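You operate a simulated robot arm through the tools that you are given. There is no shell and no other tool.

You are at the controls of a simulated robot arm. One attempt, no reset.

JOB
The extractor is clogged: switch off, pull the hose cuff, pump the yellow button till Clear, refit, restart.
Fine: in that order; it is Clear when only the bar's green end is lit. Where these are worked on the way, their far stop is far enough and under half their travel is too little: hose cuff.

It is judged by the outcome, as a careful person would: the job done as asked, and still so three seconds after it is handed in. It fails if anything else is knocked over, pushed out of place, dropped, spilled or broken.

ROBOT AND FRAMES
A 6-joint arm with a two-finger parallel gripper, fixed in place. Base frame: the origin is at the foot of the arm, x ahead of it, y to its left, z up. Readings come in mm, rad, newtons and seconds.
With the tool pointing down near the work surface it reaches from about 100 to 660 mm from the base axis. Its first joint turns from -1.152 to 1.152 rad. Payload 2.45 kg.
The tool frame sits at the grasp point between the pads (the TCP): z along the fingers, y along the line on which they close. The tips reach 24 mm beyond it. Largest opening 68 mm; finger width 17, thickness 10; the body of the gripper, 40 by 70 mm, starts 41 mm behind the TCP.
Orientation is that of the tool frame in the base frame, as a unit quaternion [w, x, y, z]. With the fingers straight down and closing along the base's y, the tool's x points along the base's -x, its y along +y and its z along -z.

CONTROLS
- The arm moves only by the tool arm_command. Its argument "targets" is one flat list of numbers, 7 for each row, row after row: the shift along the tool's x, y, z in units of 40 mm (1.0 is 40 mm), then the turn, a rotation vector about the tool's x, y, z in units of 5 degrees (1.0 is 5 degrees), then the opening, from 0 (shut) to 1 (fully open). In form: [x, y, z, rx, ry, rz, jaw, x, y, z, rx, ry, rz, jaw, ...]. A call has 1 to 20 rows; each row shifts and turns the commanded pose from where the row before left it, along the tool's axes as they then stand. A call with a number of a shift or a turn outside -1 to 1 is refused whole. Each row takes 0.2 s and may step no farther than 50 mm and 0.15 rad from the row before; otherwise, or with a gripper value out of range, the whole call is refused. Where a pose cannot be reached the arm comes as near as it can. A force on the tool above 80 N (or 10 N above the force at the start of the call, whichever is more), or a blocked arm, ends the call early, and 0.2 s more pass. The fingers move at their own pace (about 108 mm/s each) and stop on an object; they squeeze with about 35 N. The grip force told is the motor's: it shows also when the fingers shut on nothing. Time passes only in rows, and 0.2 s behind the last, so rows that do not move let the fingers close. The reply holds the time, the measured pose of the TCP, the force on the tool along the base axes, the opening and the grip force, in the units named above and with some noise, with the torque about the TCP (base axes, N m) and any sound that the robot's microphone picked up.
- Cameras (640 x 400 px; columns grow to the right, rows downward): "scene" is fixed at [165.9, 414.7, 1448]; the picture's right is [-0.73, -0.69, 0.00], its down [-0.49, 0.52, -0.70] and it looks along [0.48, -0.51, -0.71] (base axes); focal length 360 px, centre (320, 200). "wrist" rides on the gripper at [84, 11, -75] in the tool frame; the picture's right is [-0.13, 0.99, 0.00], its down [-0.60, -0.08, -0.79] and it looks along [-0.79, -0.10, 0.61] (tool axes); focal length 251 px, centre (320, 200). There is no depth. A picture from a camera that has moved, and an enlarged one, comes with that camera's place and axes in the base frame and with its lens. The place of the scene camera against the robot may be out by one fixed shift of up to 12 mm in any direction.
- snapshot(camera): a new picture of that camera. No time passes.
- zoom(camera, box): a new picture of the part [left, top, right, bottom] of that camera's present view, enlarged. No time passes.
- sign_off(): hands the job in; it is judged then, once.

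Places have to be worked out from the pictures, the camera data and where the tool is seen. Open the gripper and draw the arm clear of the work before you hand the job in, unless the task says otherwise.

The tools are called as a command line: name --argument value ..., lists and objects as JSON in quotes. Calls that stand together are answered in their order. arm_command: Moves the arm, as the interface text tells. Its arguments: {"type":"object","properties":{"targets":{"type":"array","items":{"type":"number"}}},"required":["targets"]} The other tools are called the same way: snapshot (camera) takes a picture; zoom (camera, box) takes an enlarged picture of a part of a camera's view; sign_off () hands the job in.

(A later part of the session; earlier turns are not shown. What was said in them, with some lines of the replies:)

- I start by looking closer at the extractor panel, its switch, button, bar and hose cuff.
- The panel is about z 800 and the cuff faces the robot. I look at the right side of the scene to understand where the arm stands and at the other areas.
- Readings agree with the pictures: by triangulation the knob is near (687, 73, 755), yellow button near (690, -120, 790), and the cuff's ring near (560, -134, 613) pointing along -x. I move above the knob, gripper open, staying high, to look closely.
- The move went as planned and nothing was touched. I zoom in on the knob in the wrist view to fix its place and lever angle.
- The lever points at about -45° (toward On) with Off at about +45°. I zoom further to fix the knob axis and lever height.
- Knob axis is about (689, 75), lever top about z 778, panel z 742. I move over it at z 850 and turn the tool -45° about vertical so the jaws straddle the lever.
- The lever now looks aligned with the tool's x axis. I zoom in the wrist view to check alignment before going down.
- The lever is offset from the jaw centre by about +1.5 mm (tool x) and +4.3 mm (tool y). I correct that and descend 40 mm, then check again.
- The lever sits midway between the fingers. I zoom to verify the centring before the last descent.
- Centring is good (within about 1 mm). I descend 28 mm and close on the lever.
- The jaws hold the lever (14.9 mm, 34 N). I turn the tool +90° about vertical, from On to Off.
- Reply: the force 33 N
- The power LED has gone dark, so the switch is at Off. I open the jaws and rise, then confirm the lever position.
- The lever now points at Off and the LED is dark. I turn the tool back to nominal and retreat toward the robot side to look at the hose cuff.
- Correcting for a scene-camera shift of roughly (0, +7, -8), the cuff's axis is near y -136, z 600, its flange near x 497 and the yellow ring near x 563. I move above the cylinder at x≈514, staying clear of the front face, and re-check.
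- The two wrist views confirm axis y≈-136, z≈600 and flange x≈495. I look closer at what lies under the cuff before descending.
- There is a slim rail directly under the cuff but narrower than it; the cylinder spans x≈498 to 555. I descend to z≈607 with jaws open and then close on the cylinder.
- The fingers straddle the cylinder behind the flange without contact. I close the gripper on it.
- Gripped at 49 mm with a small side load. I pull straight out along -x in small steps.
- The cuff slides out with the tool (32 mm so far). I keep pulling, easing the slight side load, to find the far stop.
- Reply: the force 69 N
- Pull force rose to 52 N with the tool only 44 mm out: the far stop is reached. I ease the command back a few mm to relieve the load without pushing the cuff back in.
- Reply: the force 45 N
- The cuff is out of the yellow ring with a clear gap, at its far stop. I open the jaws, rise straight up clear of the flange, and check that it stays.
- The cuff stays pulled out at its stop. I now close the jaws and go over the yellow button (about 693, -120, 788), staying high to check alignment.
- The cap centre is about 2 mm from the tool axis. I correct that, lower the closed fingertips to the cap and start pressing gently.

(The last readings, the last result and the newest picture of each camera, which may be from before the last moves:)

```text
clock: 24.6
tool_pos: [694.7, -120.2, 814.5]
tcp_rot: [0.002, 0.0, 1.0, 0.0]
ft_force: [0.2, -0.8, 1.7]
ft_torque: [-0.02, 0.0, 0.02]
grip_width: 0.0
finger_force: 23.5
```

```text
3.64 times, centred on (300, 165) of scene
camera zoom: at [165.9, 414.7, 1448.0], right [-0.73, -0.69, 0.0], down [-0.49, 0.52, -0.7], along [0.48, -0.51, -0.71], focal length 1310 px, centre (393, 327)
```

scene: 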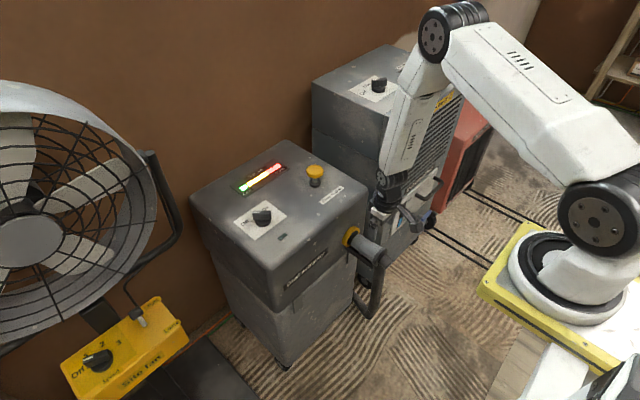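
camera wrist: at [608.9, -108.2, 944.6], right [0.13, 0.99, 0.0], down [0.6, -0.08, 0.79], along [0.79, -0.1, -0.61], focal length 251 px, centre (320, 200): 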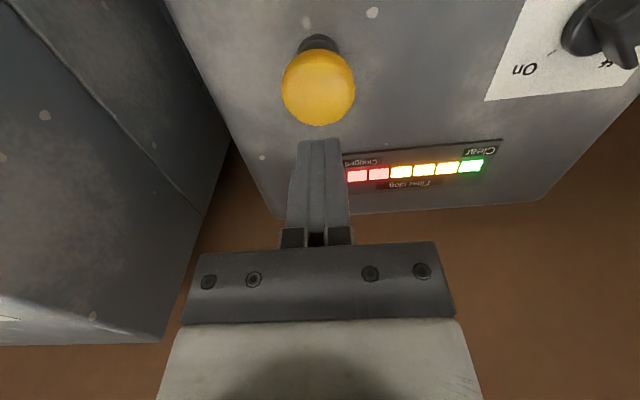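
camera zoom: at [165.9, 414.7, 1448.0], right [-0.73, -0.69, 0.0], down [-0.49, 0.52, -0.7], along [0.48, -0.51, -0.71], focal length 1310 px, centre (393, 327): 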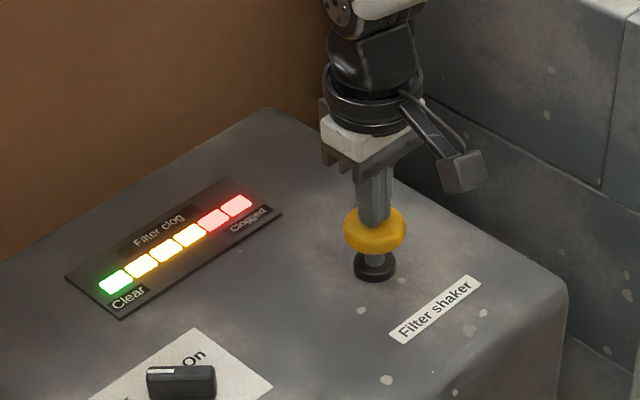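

The tips are on the cap and it has gone down a little with low force. I keep pressing in small steps.

arm_command --targets '[0, 0, 0.12, 0, 0, 0, 0, 0, 0, 0.12, 0, 0, 0, 0, 0, 0, 0.12, 0, 0, 0, 0]'

zoom --camera "scene" --box '[220, 110, 380, 220]'

```text
clock: 25.4
tool_pos: [694.0, -120.1, 801.8]
tcp_rot: [0.001, 0.0, 1.0, 0.0]
ft_force: [-0.5, 1.6, 4.9]
ft_torque: [0.03, 0.05, 0.03]
grip_width: 0.0
finger_force: 23.3
```

```text
3.64 times, centred on (300, 165) of scene
camera zoom: at [165.8, 414.7, 1448.0], right [-0.73, -0.69, 0.0], down [-0.49, 0.52, -0.7], along [0.48, -0.51, -0.71], focal length 1310 px, centre (393, 327)
```

zoom: 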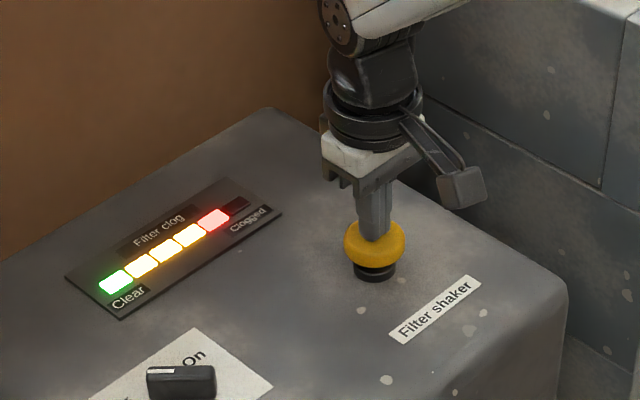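

The bar dropped by one segment (top red out) at about 5 N. I release fully and pump again.

arm_command --targets '[0, 0, -0.35, 0, 0, 0, 0, 0, 0, -0.35, 0, 0, 0, 0, 0, 0, 0, 0, 0, 0, 0, 0, 0, 0.25, 0, 0, 0, 0, 0, 0, 0.25, 0, 0, 0, 0, 0, 0, 0.2, 0, 0, 0, 0]'

zoom --camera "scene" --box '[220, 110, 380, 220]'

```text
clock: 26.8
tool_pos: [695.4, -120.5, 801.1]
tcp_rot: [0.001, 0.0, 1.0, 0.0]
ft_force: [-2.1, -0.2, 5.8]
ft_torque: [0.04, 0.07, 0.04]
grip_width: 0.1
finger_force: 23.3
```

```text
3.64 times, centred on (300, 165) of scene
camera zoom: at [165.8, 414.7, 1448.0], right [-0.73, -0.69, 0.0], down [-0.49, 0.52, -0.7], along [0.48, -0.51, -0.71], focal length 1310 px, centre (393, 327)
```

zoom: 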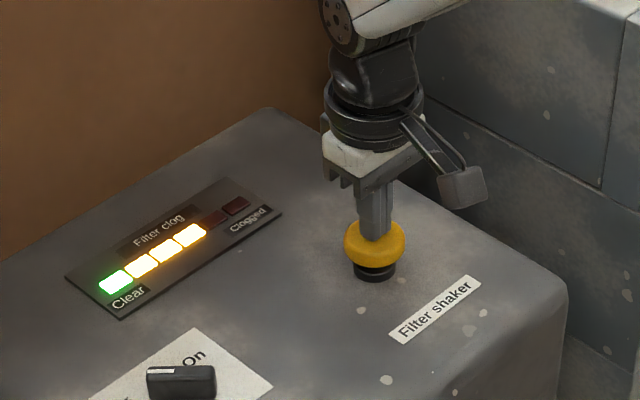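

Both reds are out; four segments remain. I repeat the same stroke.

arm_command --targets '[0, 0, -0.35, 0, 0, 0, 0, 0, 0, -0.35, 0, 0, 0, 0, 0, 0, 0, 0, 0, 0, 0, 0, 0, 0.25, 0, 0, 0, 0, 0, 0, 0.25, 0, 0, 0, 0, 0, 0, 0.2, 0, 0, 0, 0]'

zoom --camera "scene" --box '[220, 110, 380, 220]'

```text
clock: 28.2
tool_pos: [693.7, -121.1, 800.0]
tcp_rot: [0.001, 0.0, 1.0, -0.002]
ft_force: [-0.9, -2.8, 5.6]
ft_torque: [-0.02, 0.08, 0.01]
grip_width: 0.0
finger_force: 23.8
```

```text
3.64 times, centred on (300, 165) of scene
camera zoom: at [165.8, 414.7, 1448.0], right [-0.73, -0.69, 0.0], down [-0.49, 0.52, -0.7], along [0.48, -0.51, -0.71], focal length 1310 px, centre (393, 327)
```

zoom: 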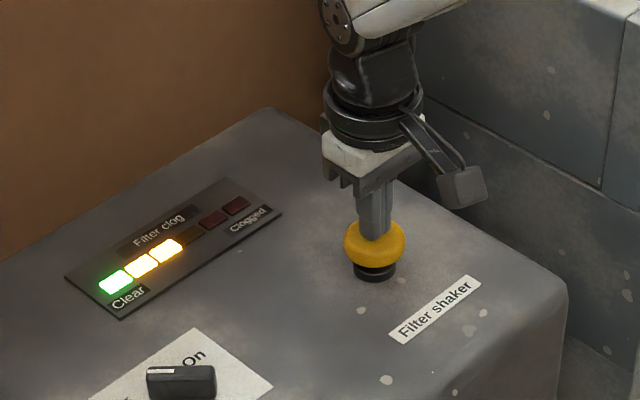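

Three segments are lit now (green and two yellow). Another stroke.

arm_command --targets '[0, 0, -0.35, 0, 0, 0, 0, 0, 0, -0.35, 0, 0, 0, 0, 0, 0, 0, 0, 0, 0, 0, 0, 0, 0.25, 0, 0, 0, 0, 0, 0, 0.25, 0, 0, 0, 0, 0, 0, 0.2, 0, 0, 0, 0]'

zoom --camera "scene" --box '[220, 110, 380, 220]'

```text
clock: 29.6
tool_pos: [694.8, -120.5, 800.6]
tcp_rot: [0.001, 0.0, 1.0, 0.0]
ft_force: [-1.7, 0.1, 5.5]
ft_torque: [0.02, 0.09, -0.04]
grip_width: 0.0
finger_force: 24.1
```

```text
3.64 times, centred on (300, 165) of scene
camera zoom: at [165.8, 414.7, 1448.0], right [-0.73, -0.69, 0.0], down [-0.49, 0.52, -0.7], along [0.48, -0.51, -0.71], focal length 1310 px, centre (393, 327)
```

zoom: 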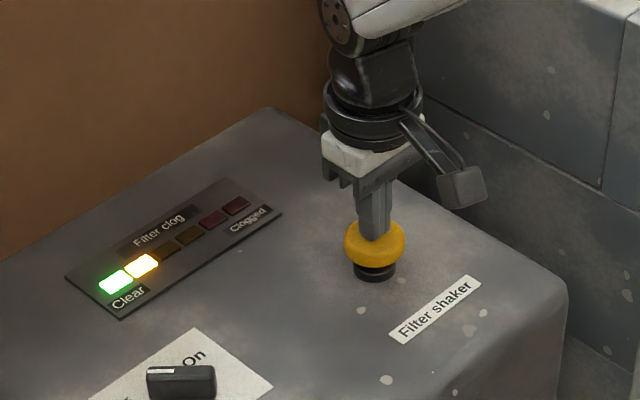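

Green and one yellow remain. One more stroke, then I look again.

arm_command --targets '[0, 0, -0.35, 0, 0, 0, 0, 0, 0, -0.35, 0, 0, 0, 0, 0, 0, 0, 0, 0, 0, 0, 0, 0, 0.25, 0, 0, 0, 0, 0, 0, 0.25, 0, 0, 0, 0, 0, 0, 0.2, 0, 0, 0, 0]'

zoom --camera "scene" --box '[220, 110, 380, 220]'

```text
clock: 31.0
tool_pos: [693.9, -120.6, 801.6]
tcp_rot: [0.002, 0.0, 1.0, -0.001]
ft_force: [-1.1, -0.4, 5.2]
ft_torque: [0.02, 0.07, 0.0]
grip_width: 0.0
finger_force: 24.2
```

```text
3.64 times, centred on (300, 165) of scene
camera zoom: at [165.8, 414.7, 1448.0], right [-0.73, -0.69, 0.0], down [-0.49, 0.52, -0.7], along [0.48, -0.51, -0.71], focal length 1310 px, centre (393, 327)
```

zoom: 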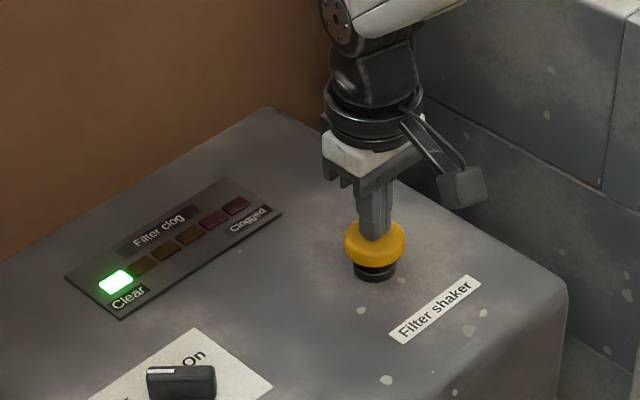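

Only the green end is lit: Clear. I rise off the button, check it stays Clear, and go back over the pulled-out cuff with jaws open.

arm_command --targets '[0, 0, -0.5, 0, 0, 0, 0, 0, 0, -1, 0, 0, 0, 0, 0, 0, -0.25, 0, 0, 0, 0, 0.835, -0.0675, 0.2, 0, 0, 0, 0, 0.835, -0.0675, 0.2, 0, 0, 0, 0, 0.835, -0.0675, 0.2, 0, 0, 0, 0, 0.835, -0.0675, 0.2, 0, 0, 0, 0, 0.835, -0.0675, 0.2, 0, 0, 0, 1, 0.42, 0, 0.85, 0, 0, 0, 1, 0.42, 0, 0.85, 0, 0, 0, 1, 0.42, 0, 0.85, 0, 0, 0, 1]'

snapshot --camera "wrist"

snapshot --camera "scene"

zoom --camera "scene" --box '[220, 130, 340, 220]'

```text
clock: 33.4
tool_pos: [477.6, -132.5, 727.8]
tcp_rot: [0.001, 0.0, 1.0, -0.001]
ft_force: [-0.4, -0.9, 0.2]
ft_torque: [-0.01, -0.01, -0.01]
grip_width: 68.0
finger_force: 0.1
```

```text
taken
camera wrist: at [394.1, -123.1, 801.5], right [0.13, 0.99, 0.0], down [0.6, -0.08, 0.79], along [0.79, -0.1, -0.61], focal length 251 px, centre (320, 200)
```

wrist: 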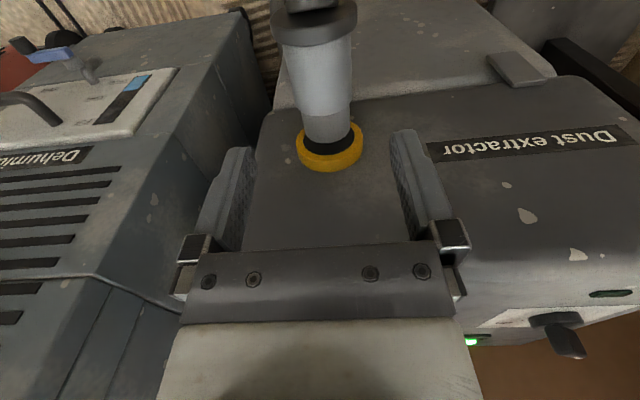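

```text
taken
```

scene: 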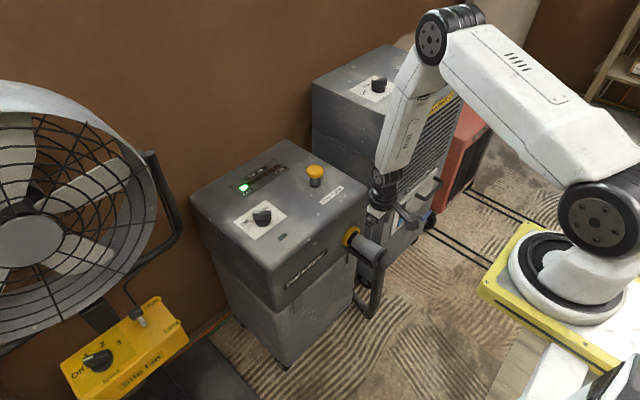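

```text
4.44 times, centred on (280, 175) of scene
camera zoom: at [165.9, 414.7, 1448.0], right [-0.73, -0.69, 0.0], down [-0.49, 0.52, -0.7], along [0.48, -0.51, -0.71], focal length 1602 px, centre (498, 311)
```

zoom: 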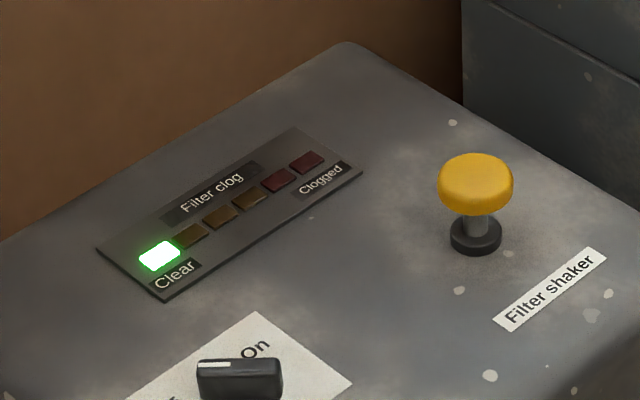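

The bar stays Clear and the button has sprung back. I zoom on the cuff to place the grip.

zoom --camera "wrist" --box '[240, 0, 400, 180]'

zoom --camera "scene" --box '[330, 200, 410, 280]'

```text
2.22 times, centred on (320, 90) of wrist
camera zoom: at [394.1, -123.1, 801.5], right [0.13, 0.99, 0.0], down [0.6, -0.08, 0.79], along [0.79, -0.1, -0.61], focal length 559 px, centre (320, 444)
```

zoom: 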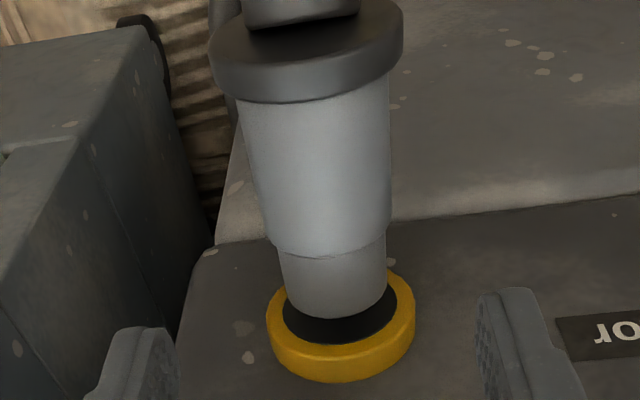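

```text
5.00 times, centred on (370, 240) of scene
camera zoom: at [165.9, 414.7, 1448.0], right [-0.73, -0.69, 0.0], down [-0.49, 0.52, -0.7], along [0.48, -0.51, -0.71], focal length 1802 px, centre (70, 0)
```

zoom: 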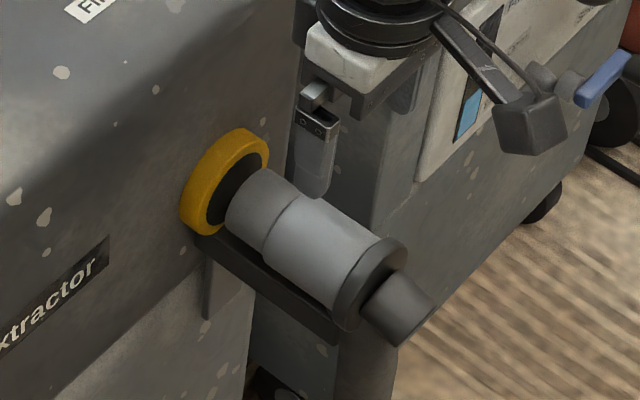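

The cylinder's wide part starts at x≈460 and is about 1–2 mm to -y of the tool. I descend on it at x≈477 and close.

arm_command --targets '[0, -0.025, 0.8, 0, 0, 0, 1, 0, 0, 0.8, 0, 0, 0, 1, 0, 0, 0.7, 0, 0, 0, 1, 0, 0, 0.4, 0, 0, 0, 1, 0, 0, 0.3, 0, 0, 0, 1, 0, 0, 0, 0, 0, 0, 0, 0, 0, 0, 0, 0, 0, 0, 0, 0, 0, 0, 0, 0, 0]'

zoom --camera "scene" --box '[330, 200, 410, 280]'

snapshot --camera "wrist"

```text
clock: 35.2
tool_pos: [476.5, -135.6, 608.5]
tcp_rot: [0.0, 0.0, 1.0, 0.0]
ft_force: [0.6, -5.2, -8.3]
ft_torque: [0.01, 0.21, -0.07]
grip_width: 48.8
finger_force: 45.4
```

```text
5.00 times, centred on (370, 240) of scene
camera zoom: at [166.1, 414.6, 1448.0], right [-0.73, -0.69, 0.0], down [-0.49, 0.52, -0.7], along [0.48, -0.51, -0.71], focal length 1802 px, centre (70, 0)
```

zoom: 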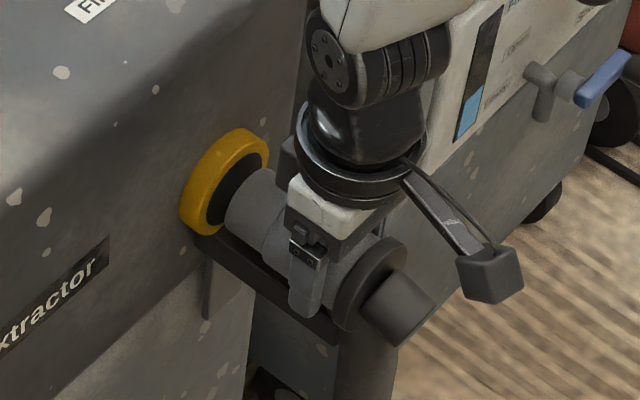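

```text
taken
camera wrist: at [393.6, -124.6, 682.7], right [0.13, 0.99, 0.0], down [0.6, -0.08, 0.79], along [0.79, -0.1, -0.61], focal length 251 px, centre (320, 200)
```

wrist: 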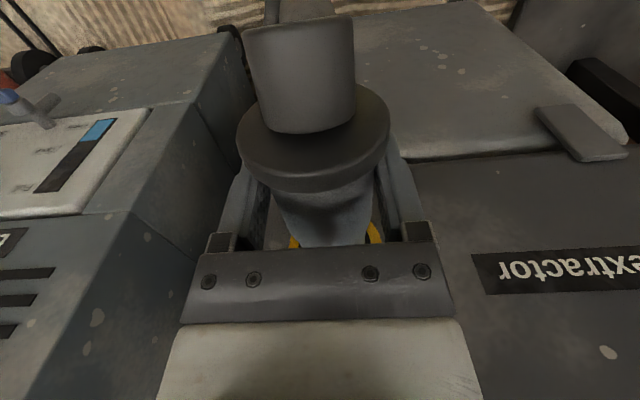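

Good grip with low side load. I push the cuff back in along +x, most of the way first.

arm_command --targets '[-0.2, 0, 0, 0, 0, 0, 0, -0.2, 0, 0, 0, 0, 0, 0, -0.2, 0, 0, 0, 0, 0, 0, -0.2, 0, 0, 0, 0, 0, 0]'

zoom --camera "scene" --box '[330, 200, 410, 280]'

```text
clock: 36.2
tool_pos: [509.1, -135.3, 608.2]
tcp_rot: [0.001, 0.0, 1.0, 0.0]
ft_force: [0.6, -4.3, -5.0]
ft_torque: [0.02, 0.19, -0.14]
grip_width: 48.9
finger_force: 44.4
```

```text
5.00 times, centred on (370, 240) of scene
camera zoom: at [166.0, 414.6, 1448.0], right [-0.73, -0.69, 0.0], down [-0.49, 0.52, -0.7], along [0.48, -0.51, -0.71], focal length 1802 px, centre (70, 0)
```

zoom: 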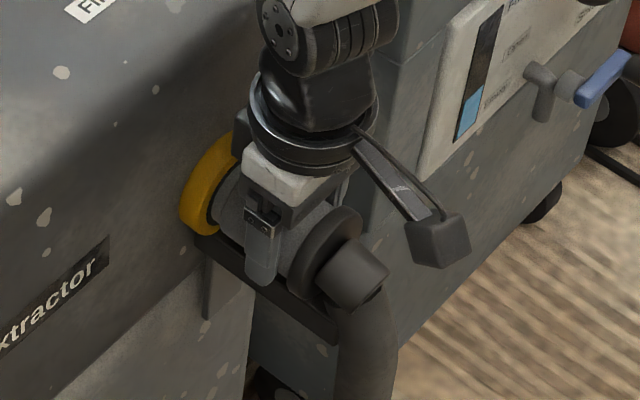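

It slides in freely; about 6 mm remain. I continue in small steps until it seats.

arm_command --targets '[-0.1, 0, 0, 0, 0, 0, 0, -0.1, 0, 0, 0, 0, 0, 0, -0.075, 0, 0, 0, 0, 0, 0]'

zoom --camera "scene" --box '[330, 200, 410, 280]'

```text
clock: 37.0
tool_pos: [519.1, -135.2, 608.8]
tcp_rot: [-0.003, 0.0, 1.0, 0.001]
ft_force: [-20.1, -11.5, 18.6]
ft_torque: [0.13, 0.03, 0.42]
grip_width: 49.2
finger_force: 44.9
```

```text
5.00 times, centred on (370, 240) of scene
camera zoom: at [165.3, 414.6, 1448.1], right [-0.73, -0.69, 0.0], down [-0.49, 0.52, -0.7], along [0.48, -0.51, -0.71], focal length 1802 px, centre (70, 0)
```

zoom: 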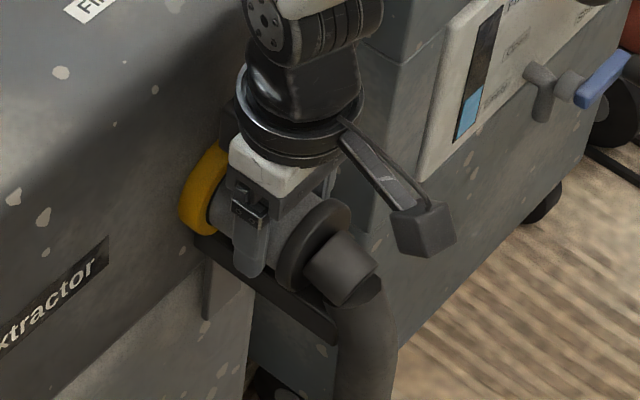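

Force rose to 20 N, consistent with the cuff seating. I ease back slightly, open, and rise to check that it is fully home.

arm_command --targets '[0.07, 0, 0, 0, 0, 0, 0, 0, 0, 0, 0, 0, 0, 1, 0, 0, 0, 0, 0, 0, 1, 0.1, 0, -0.3, 0, 0, 0, 1, 0, 0, -0.6, 0, 0, 0, 1, 0, 0, -1, 0, 0, 0, 1, 0, 0, -0.4, 0, 0, 0, 1]'

zoom --camera "scene" --box '[335, 215, 395, 275]'

zoom --camera "wrist" --box '[240, 0, 400, 180]'

```text
clock: 38.6
tool_pos: [513.9, -135.1, 700.3]
tcp_rot: [0.001, 0.0, 1.0, 0.0]
ft_force: [0.4, 0.4, -0.8]
ft_torque: [0.0, 0.01, -0.01]
grip_width: 68.2
finger_force: 0.0
```

```text
6.67 times, centred on (365, 245) of scene
camera zoom: at [165.9, 414.7, 1448.0], right [-0.73, -0.69, 0.0], down [-0.49, 0.52, -0.7], along [0.48, -0.51, -0.71], focal length 2403 px, centre (20, -100)
```

zoom: 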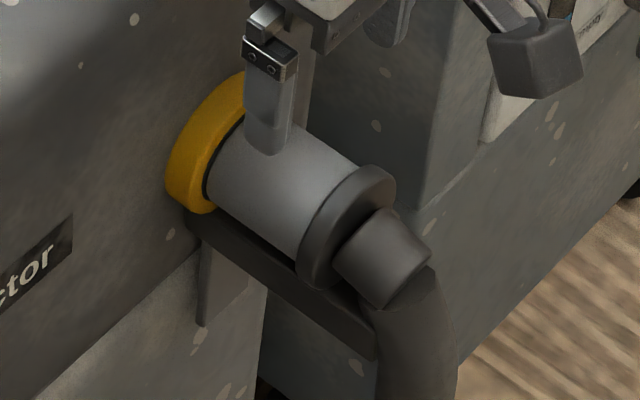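

```text
2.22 times, centred on (320, 90) of wrist
camera zoom: at [431.1, -124.8, 773.9], right [0.13, 0.99, 0.0], down [0.6, -0.08, 0.79], along [0.79, -0.1, -0.61], focal length 559 px, centre (320, 444)
```

zoom: 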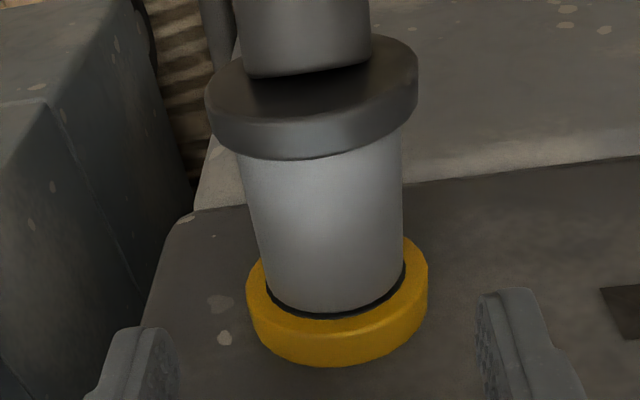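

The cuff is in exactly its original place. Now I go back above the knob (692, 77) and turn the tool +45° to match the lever at Off.

arm_command --targets '[0, 0, -0.8125, 0, 0, 0, 1, 0, 0, -0.8125, 0, 0, 0, 1, 0, 0, -0.8125, 0, 0, 0, 1, 0, 0, -0.8125, 0, 0, 0, 1, -0.638, 0.759, -0.075, 0, 0, 0, 1, -0.638, 0.759, -0.075, 0, 0, 0, 1, -0.638, 0.759, -0.075, 0, 0, 0, 1, -0.638, 0.759, -0.075, 0, 0, 0, 1, -0.638, 0.759, -0.075, 0, 0, 0, 1, -0.638, 0.759, -0.075, 0, 0, 0, 1, -0.638, 0.759, -0.075, 0, 0, 0, 1, 0, 0, 0, 0, 0, -1, 1, 0, 0, 0, 0, 0, -1, 1, 0, 0, 0, 0, 0, -1, 1, 0, 0, 0, 0, 0, -1, 1, 0, 0, 0, 0, 0, -1, 1, 0, 0, 0, 0, 0, -1, 1, 0, 0, 0, 0, 0, -1, 1, 0, 0, 0, 0, 0, -1, 1, 0, 0, 0, 0, 0, -1, 1]'

snapshot --camera "wrist"

zoom --camera "wrist" --box '[250, 20, 390, 150]'

```text
clock: 42.8
tool_pos: [692.0, 78.4, 851.1]
tcp_rot: [0.0, -0.384, 0.923, -0.001]
ft_force: [0.2, 0.1, 1.1]
ft_torque: [0.01, -0.01, 0.01]
grip_width: 68.0
finger_force: 0.1
```

```text
taken
camera wrist: at [625.2, 25.5, 925.6], right [-0.61, 0.79, 0.0], down [0.48, 0.37, 0.79], along [0.63, 0.48, -0.61], focal length 251 px, centre (320, 200)
```

wrist: 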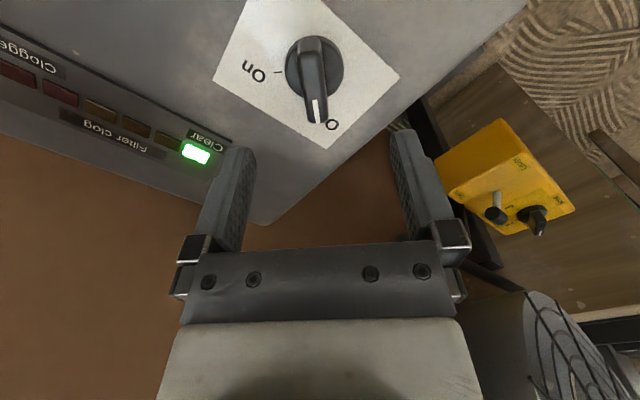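

```text
3.08 times, centred on (320, 85) of wrist
camera zoom: at [625.2, 25.5, 925.6], right [-0.61, 0.79, 0.0], down [0.48, 0.37, 0.79], along [0.63, 0.48, -0.61], focal length 774 px, centre (320, 554)
```

zoom: 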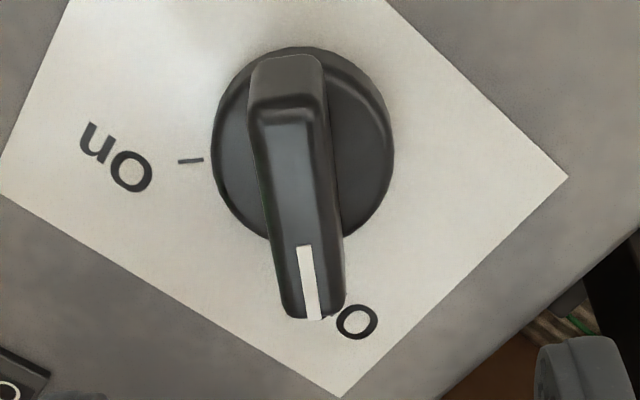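

The lever lies 4 mm to tool -y; combining both grips puts the knob axis at about (694.8, 75.6). I shift by that, descend to z≈781.5 and close on the lever.

arm_command --targets '[0, -0.1, 0, 0, 0, 0, 1, 0, 0, 0.6, 0, 0, 0, 1, 0, 0, 0.6, 0, 0, 0, 1, 0, 0, 0.54, 0, 0, 0, 1, 0, 0, 0, 0, 0, 0, 0, 0, 0, 0, 0, 0, 0, 0, 0, 0, 0, 0, 0, 0, 0]'

zoom --camera "wrist" --box '[220, 50, 420, 190]'

zoom --camera "scene" --box '[200, 140, 360, 250]'

```text
clock: 44.4
tool_pos: [694.5, 75.8, 781.9]
tcp_rot: [0.001, -0.383, 0.924, 0.0]
ft_force: [2.6, -1.4, -3.4]
ft_torque: [0.23, -0.04, -0.04]
grip_width: 15.0
finger_force: 34.8
```

```text
2.86 times, centred on (320, 120) of wrist
camera zoom: at [627.4, 22.0, 855.5], right [-0.61, 0.79, 0.0], down [0.48, 0.37, 0.79], along [0.63, 0.48, -0.61], focal length 718 px, centre (320, 429)
```

zoom: 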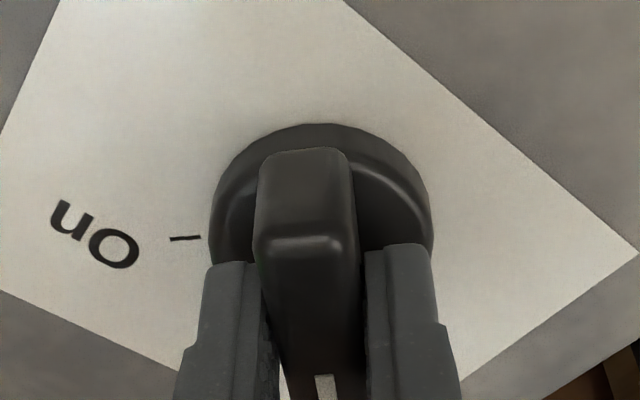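

```text
3.64 times, centred on (280, 195) of scene
camera zoom: at [166.1, 414.7, 1447.9], right [-0.73, -0.69, 0.0], down [-0.49, 0.52, -0.7], along [0.48, -0.51, -0.71], focal length 1310 px, centre (466, 218)
```

zoom: 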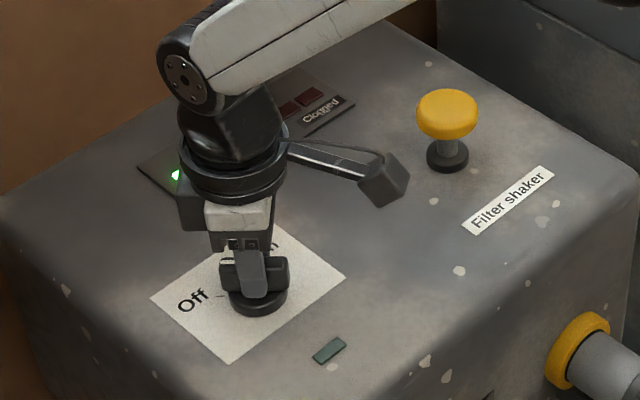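

The lever is held at 15 mm with almost no side load. I turn it -90° about vertical, from Off back to On.

arm_command --targets '[0, 0, 0, 0, 0, 1, 0, 0, 0, 0, 0, 0, 1, 0, 0, 0, 0, 0, 0, 1, 0, 0, 0, 0, 0, 0, 1, 0, 0, 0, 0, 0, 0, 1, 0, 0, 0, 0, 0, 0, 1, 0, 0, 0, 0, 0, 0, 1, 0, 0, 0, 0, 0, 0, 1, 0, 0, 0, 0, 0, 0, 1, 0, 0, 0, 0, 0, 0, 1, 0, 0, 0, 0, 0, 0, 1, 0, 0, 0, 0, 0, 0, 1, 0, 0, 0, 0, 0, 0, 1, 0, 0, 0, 0, 0, 0, 1, 0, 0, 0, 0, 0, 0, 1, 0, 0, 0, 0, 0, 0, 1, 0, 0, 0, 0, 0, 0, 1, 0, 0, 0, 0, 0, 0, 1, 0]'

zoom --camera "scene" --box '[200, 140, 360, 250]'

snapshot --camera "wrist"

```text
clock: 48.2
tool_pos: [694.7, 76.5, 781.1]
tcp_rot: [0.0, 0.384, 0.923, 0.0]
ft_force: [-12.5, -0.2, -3.4]
ft_torque: [0.56, 0.37, 0.09]
grip_width: 14.8
finger_force: 33.9
```

```text
3.64 times, centred on (280, 195) of scene
camera zoom: at [165.7, 414.7, 1448.0], right [-0.73, -0.69, 0.0], down [-0.49, 0.52, -0.7], along [0.48, -0.51, -0.71], focal length 1310 px, centre (466, 218)
```

zoom: 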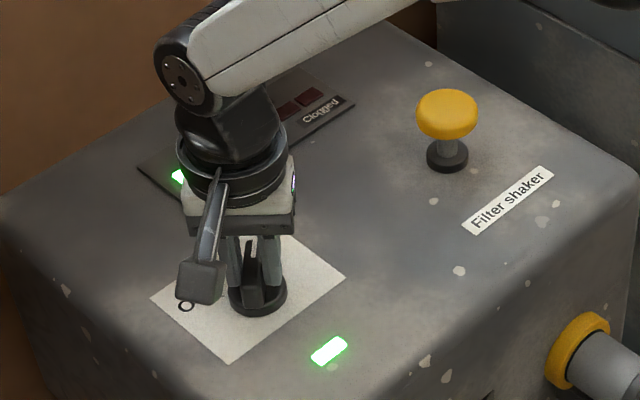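

```text
taken
camera wrist: at [643.2, 142.4, 855.6], right [0.79, 0.61, 0.0], down [0.37, -0.48, 0.79], along [0.48, -0.63, -0.61], focal length 251 px, centre (320, 200)
```

wrist: 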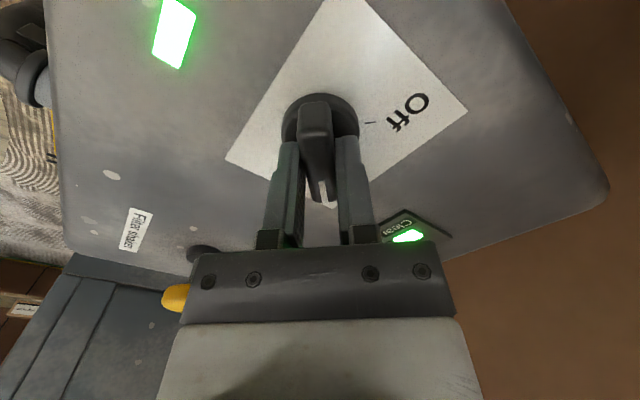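

The green power LED is lit again and the bar still shows only green. I open the jaws, rise straight up, turn the tool back and check.

arm_command --targets '[0, 0, 0, 0, 0, 0, 1, 0, 0, 0, 0, 0, 0, 1, 0, 0, -0.5, 0, 0, 0, 1, 0, 0, -0.9, 0, 0, 0, 1, 0, 0, -1, 0, 0, 0, 1, 0, 0, -1, 0, 0, 0, 1, 0, 0, -1, 0, 0, -1, 1, 0, 0, 0, 0, 0, -1, 1, 0, 0, 0, 0, 0, -1, 1, 0, 0, 0, 0, 0, -1, 1, 0, 0, 0, 0, 0, -1, 1, 0, 0, 0, 0, 0, -1, 1, 0, 0, 0, 0, 0, -1, 1, 0, 0, 0, 0, 0, -1, 1, 0, 0, 0, 0, 0, -1, 1]'

snapshot --camera "scene"

snapshot --camera "wrist"

```text
clock: 51.4
tool_pos: [694.0, 75.8, 958.6]
tcp_rot: [0.001, -0.001, 1.0, 0.0]
ft_force: [0.0, 0.1, -0.1]
ft_torque: [0.07, 0.0, 0.01]
grip_width: 68.2
finger_force: 0.0
```

```text
taken
```

scene: 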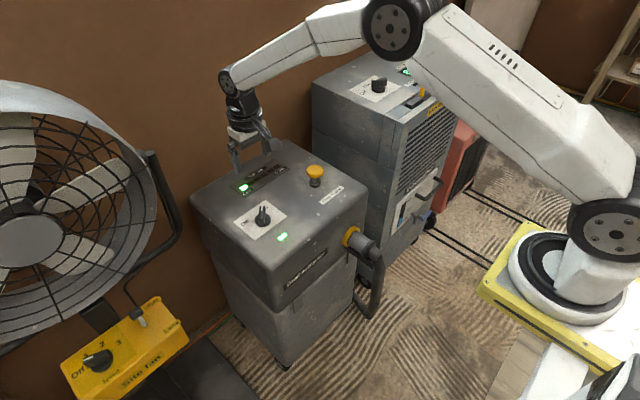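

```text
taken
camera wrist: at [611.1, 85.2, 1031.9], right [0.13, 0.99, 0.0], down [0.6, -0.08, 0.79], along [0.79, -0.1, -0.61], focal length 251 px, centre (320, 200)
```

wrist: 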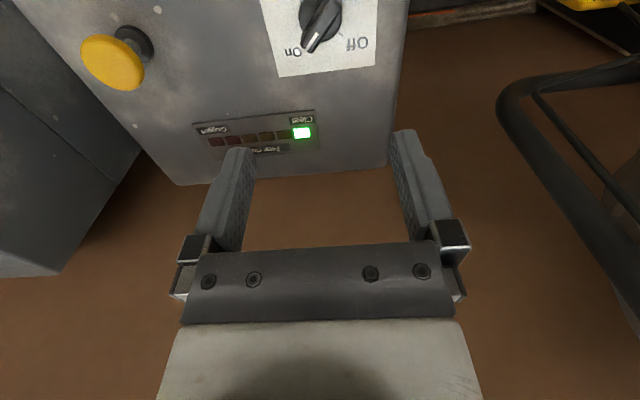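

Lever at On, LED lit, bar Clear. I draw the arm back to its starting place and take a last look.

arm_command --targets '[0.753, -0.49, -0.425, 0, 0, 0, 1, 0.753, -0.49, -0.425, 0, 0, 0, 1, 0.753, -0.49, -0.425, 0, 0, 0, 1, 0.753, -0.49, -0.425, 0, 0, 0, 1, 0.753, -0.49, -0.425, 0, 0, 0, 1, 0.753, -0.49, -0.425, 0, 0, 0, 1, 0.753, -0.49, -0.425, 0, 0, 0, 1, 0.753, -0.49, -0.425, 0, 0, 0, 1, 0.753, -0.49, -0.425, 0, 0, 0, 1]'

zoom --camera "scene" --box '[180, 130, 400, 270]'

zoom --camera "scene" --box '[335, 215, 395, 275]'

snapshot --camera "scene"

```text
clock: 53.4
tool_pos: [422.1, -101.2, 1111.7]
tcp_rot: [0.001, 0.0, 1.0, 0.0]
ft_force: [0.2, 0.2, -0.6]
ft_torque: [0.03, -0.02, -0.02]
grip_width: 68.0
finger_force: 0.0
```

```text
2.86 times, centred on (290, 200) of scene
camera zoom: at [165.9, 414.7, 1448.0], right [-0.73, -0.69, 0.0], down [-0.49, 0.52, -0.7], along [0.48, -0.51, -0.71], focal length 1030 px, centre (406, 200)
```

zoom: 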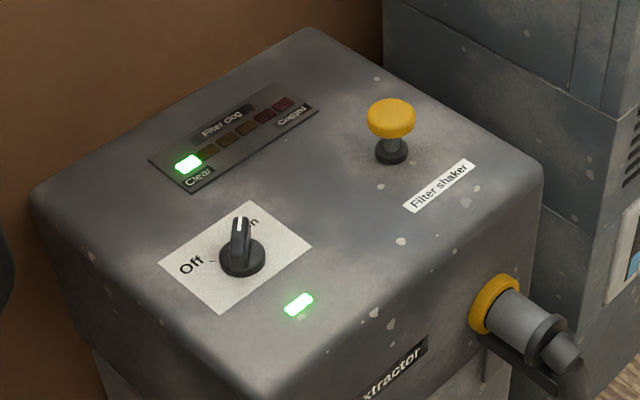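

```text
6.67 times, centred on (365, 245) of scene
camera zoom: at [165.9, 414.7, 1448.0], right [-0.73, -0.69, 0.0], down [-0.49, 0.52, -0.7], along [0.48, -0.51, -0.71], focal length 2403 px, centre (20, -100)
```

zoom: 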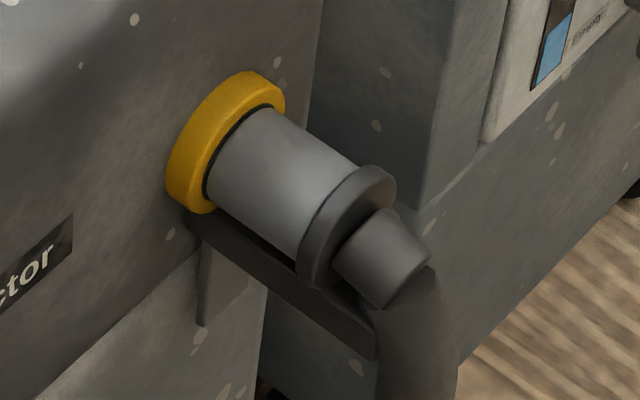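

```text
taken
```

scene: 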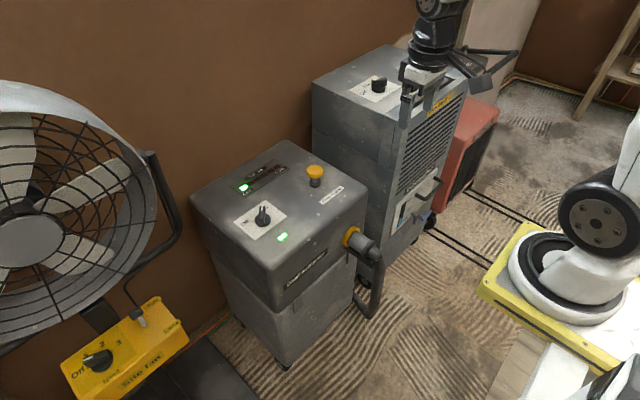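

The switch is at On with its LED lit, only the bar's green end is lit, and the cuff is fully home. Nothing else has moved, and the arm is clear with jaws open, so I hand the job in.

sign_off

```text
The job is handed in.
```

The extractor is unclogged and running again, and I have handed the job in. I did the steps in the order you gave:

1. **Switch off:** I turned the knob to Off, and the power light went out.
2. **Pull the cuff:** I pulled the hose cuff out to its far stop, which I felt firmly at about 38 mm, and it stayed out when released.
3. **Pump the button:** It took five strokes. Each one put out one segment, and only the green end of the bar is lit now.
4. **Refit:** I pushed the cuff back in until it seated. In the pictures it sits exactly where it did at the start.
5. **Restart:** I turned the knob back to On. The power light came on and the bar stayed Clear.

The last pictures show nothing else moved or knocked over. The arm is back at its starting position with the gripper open.
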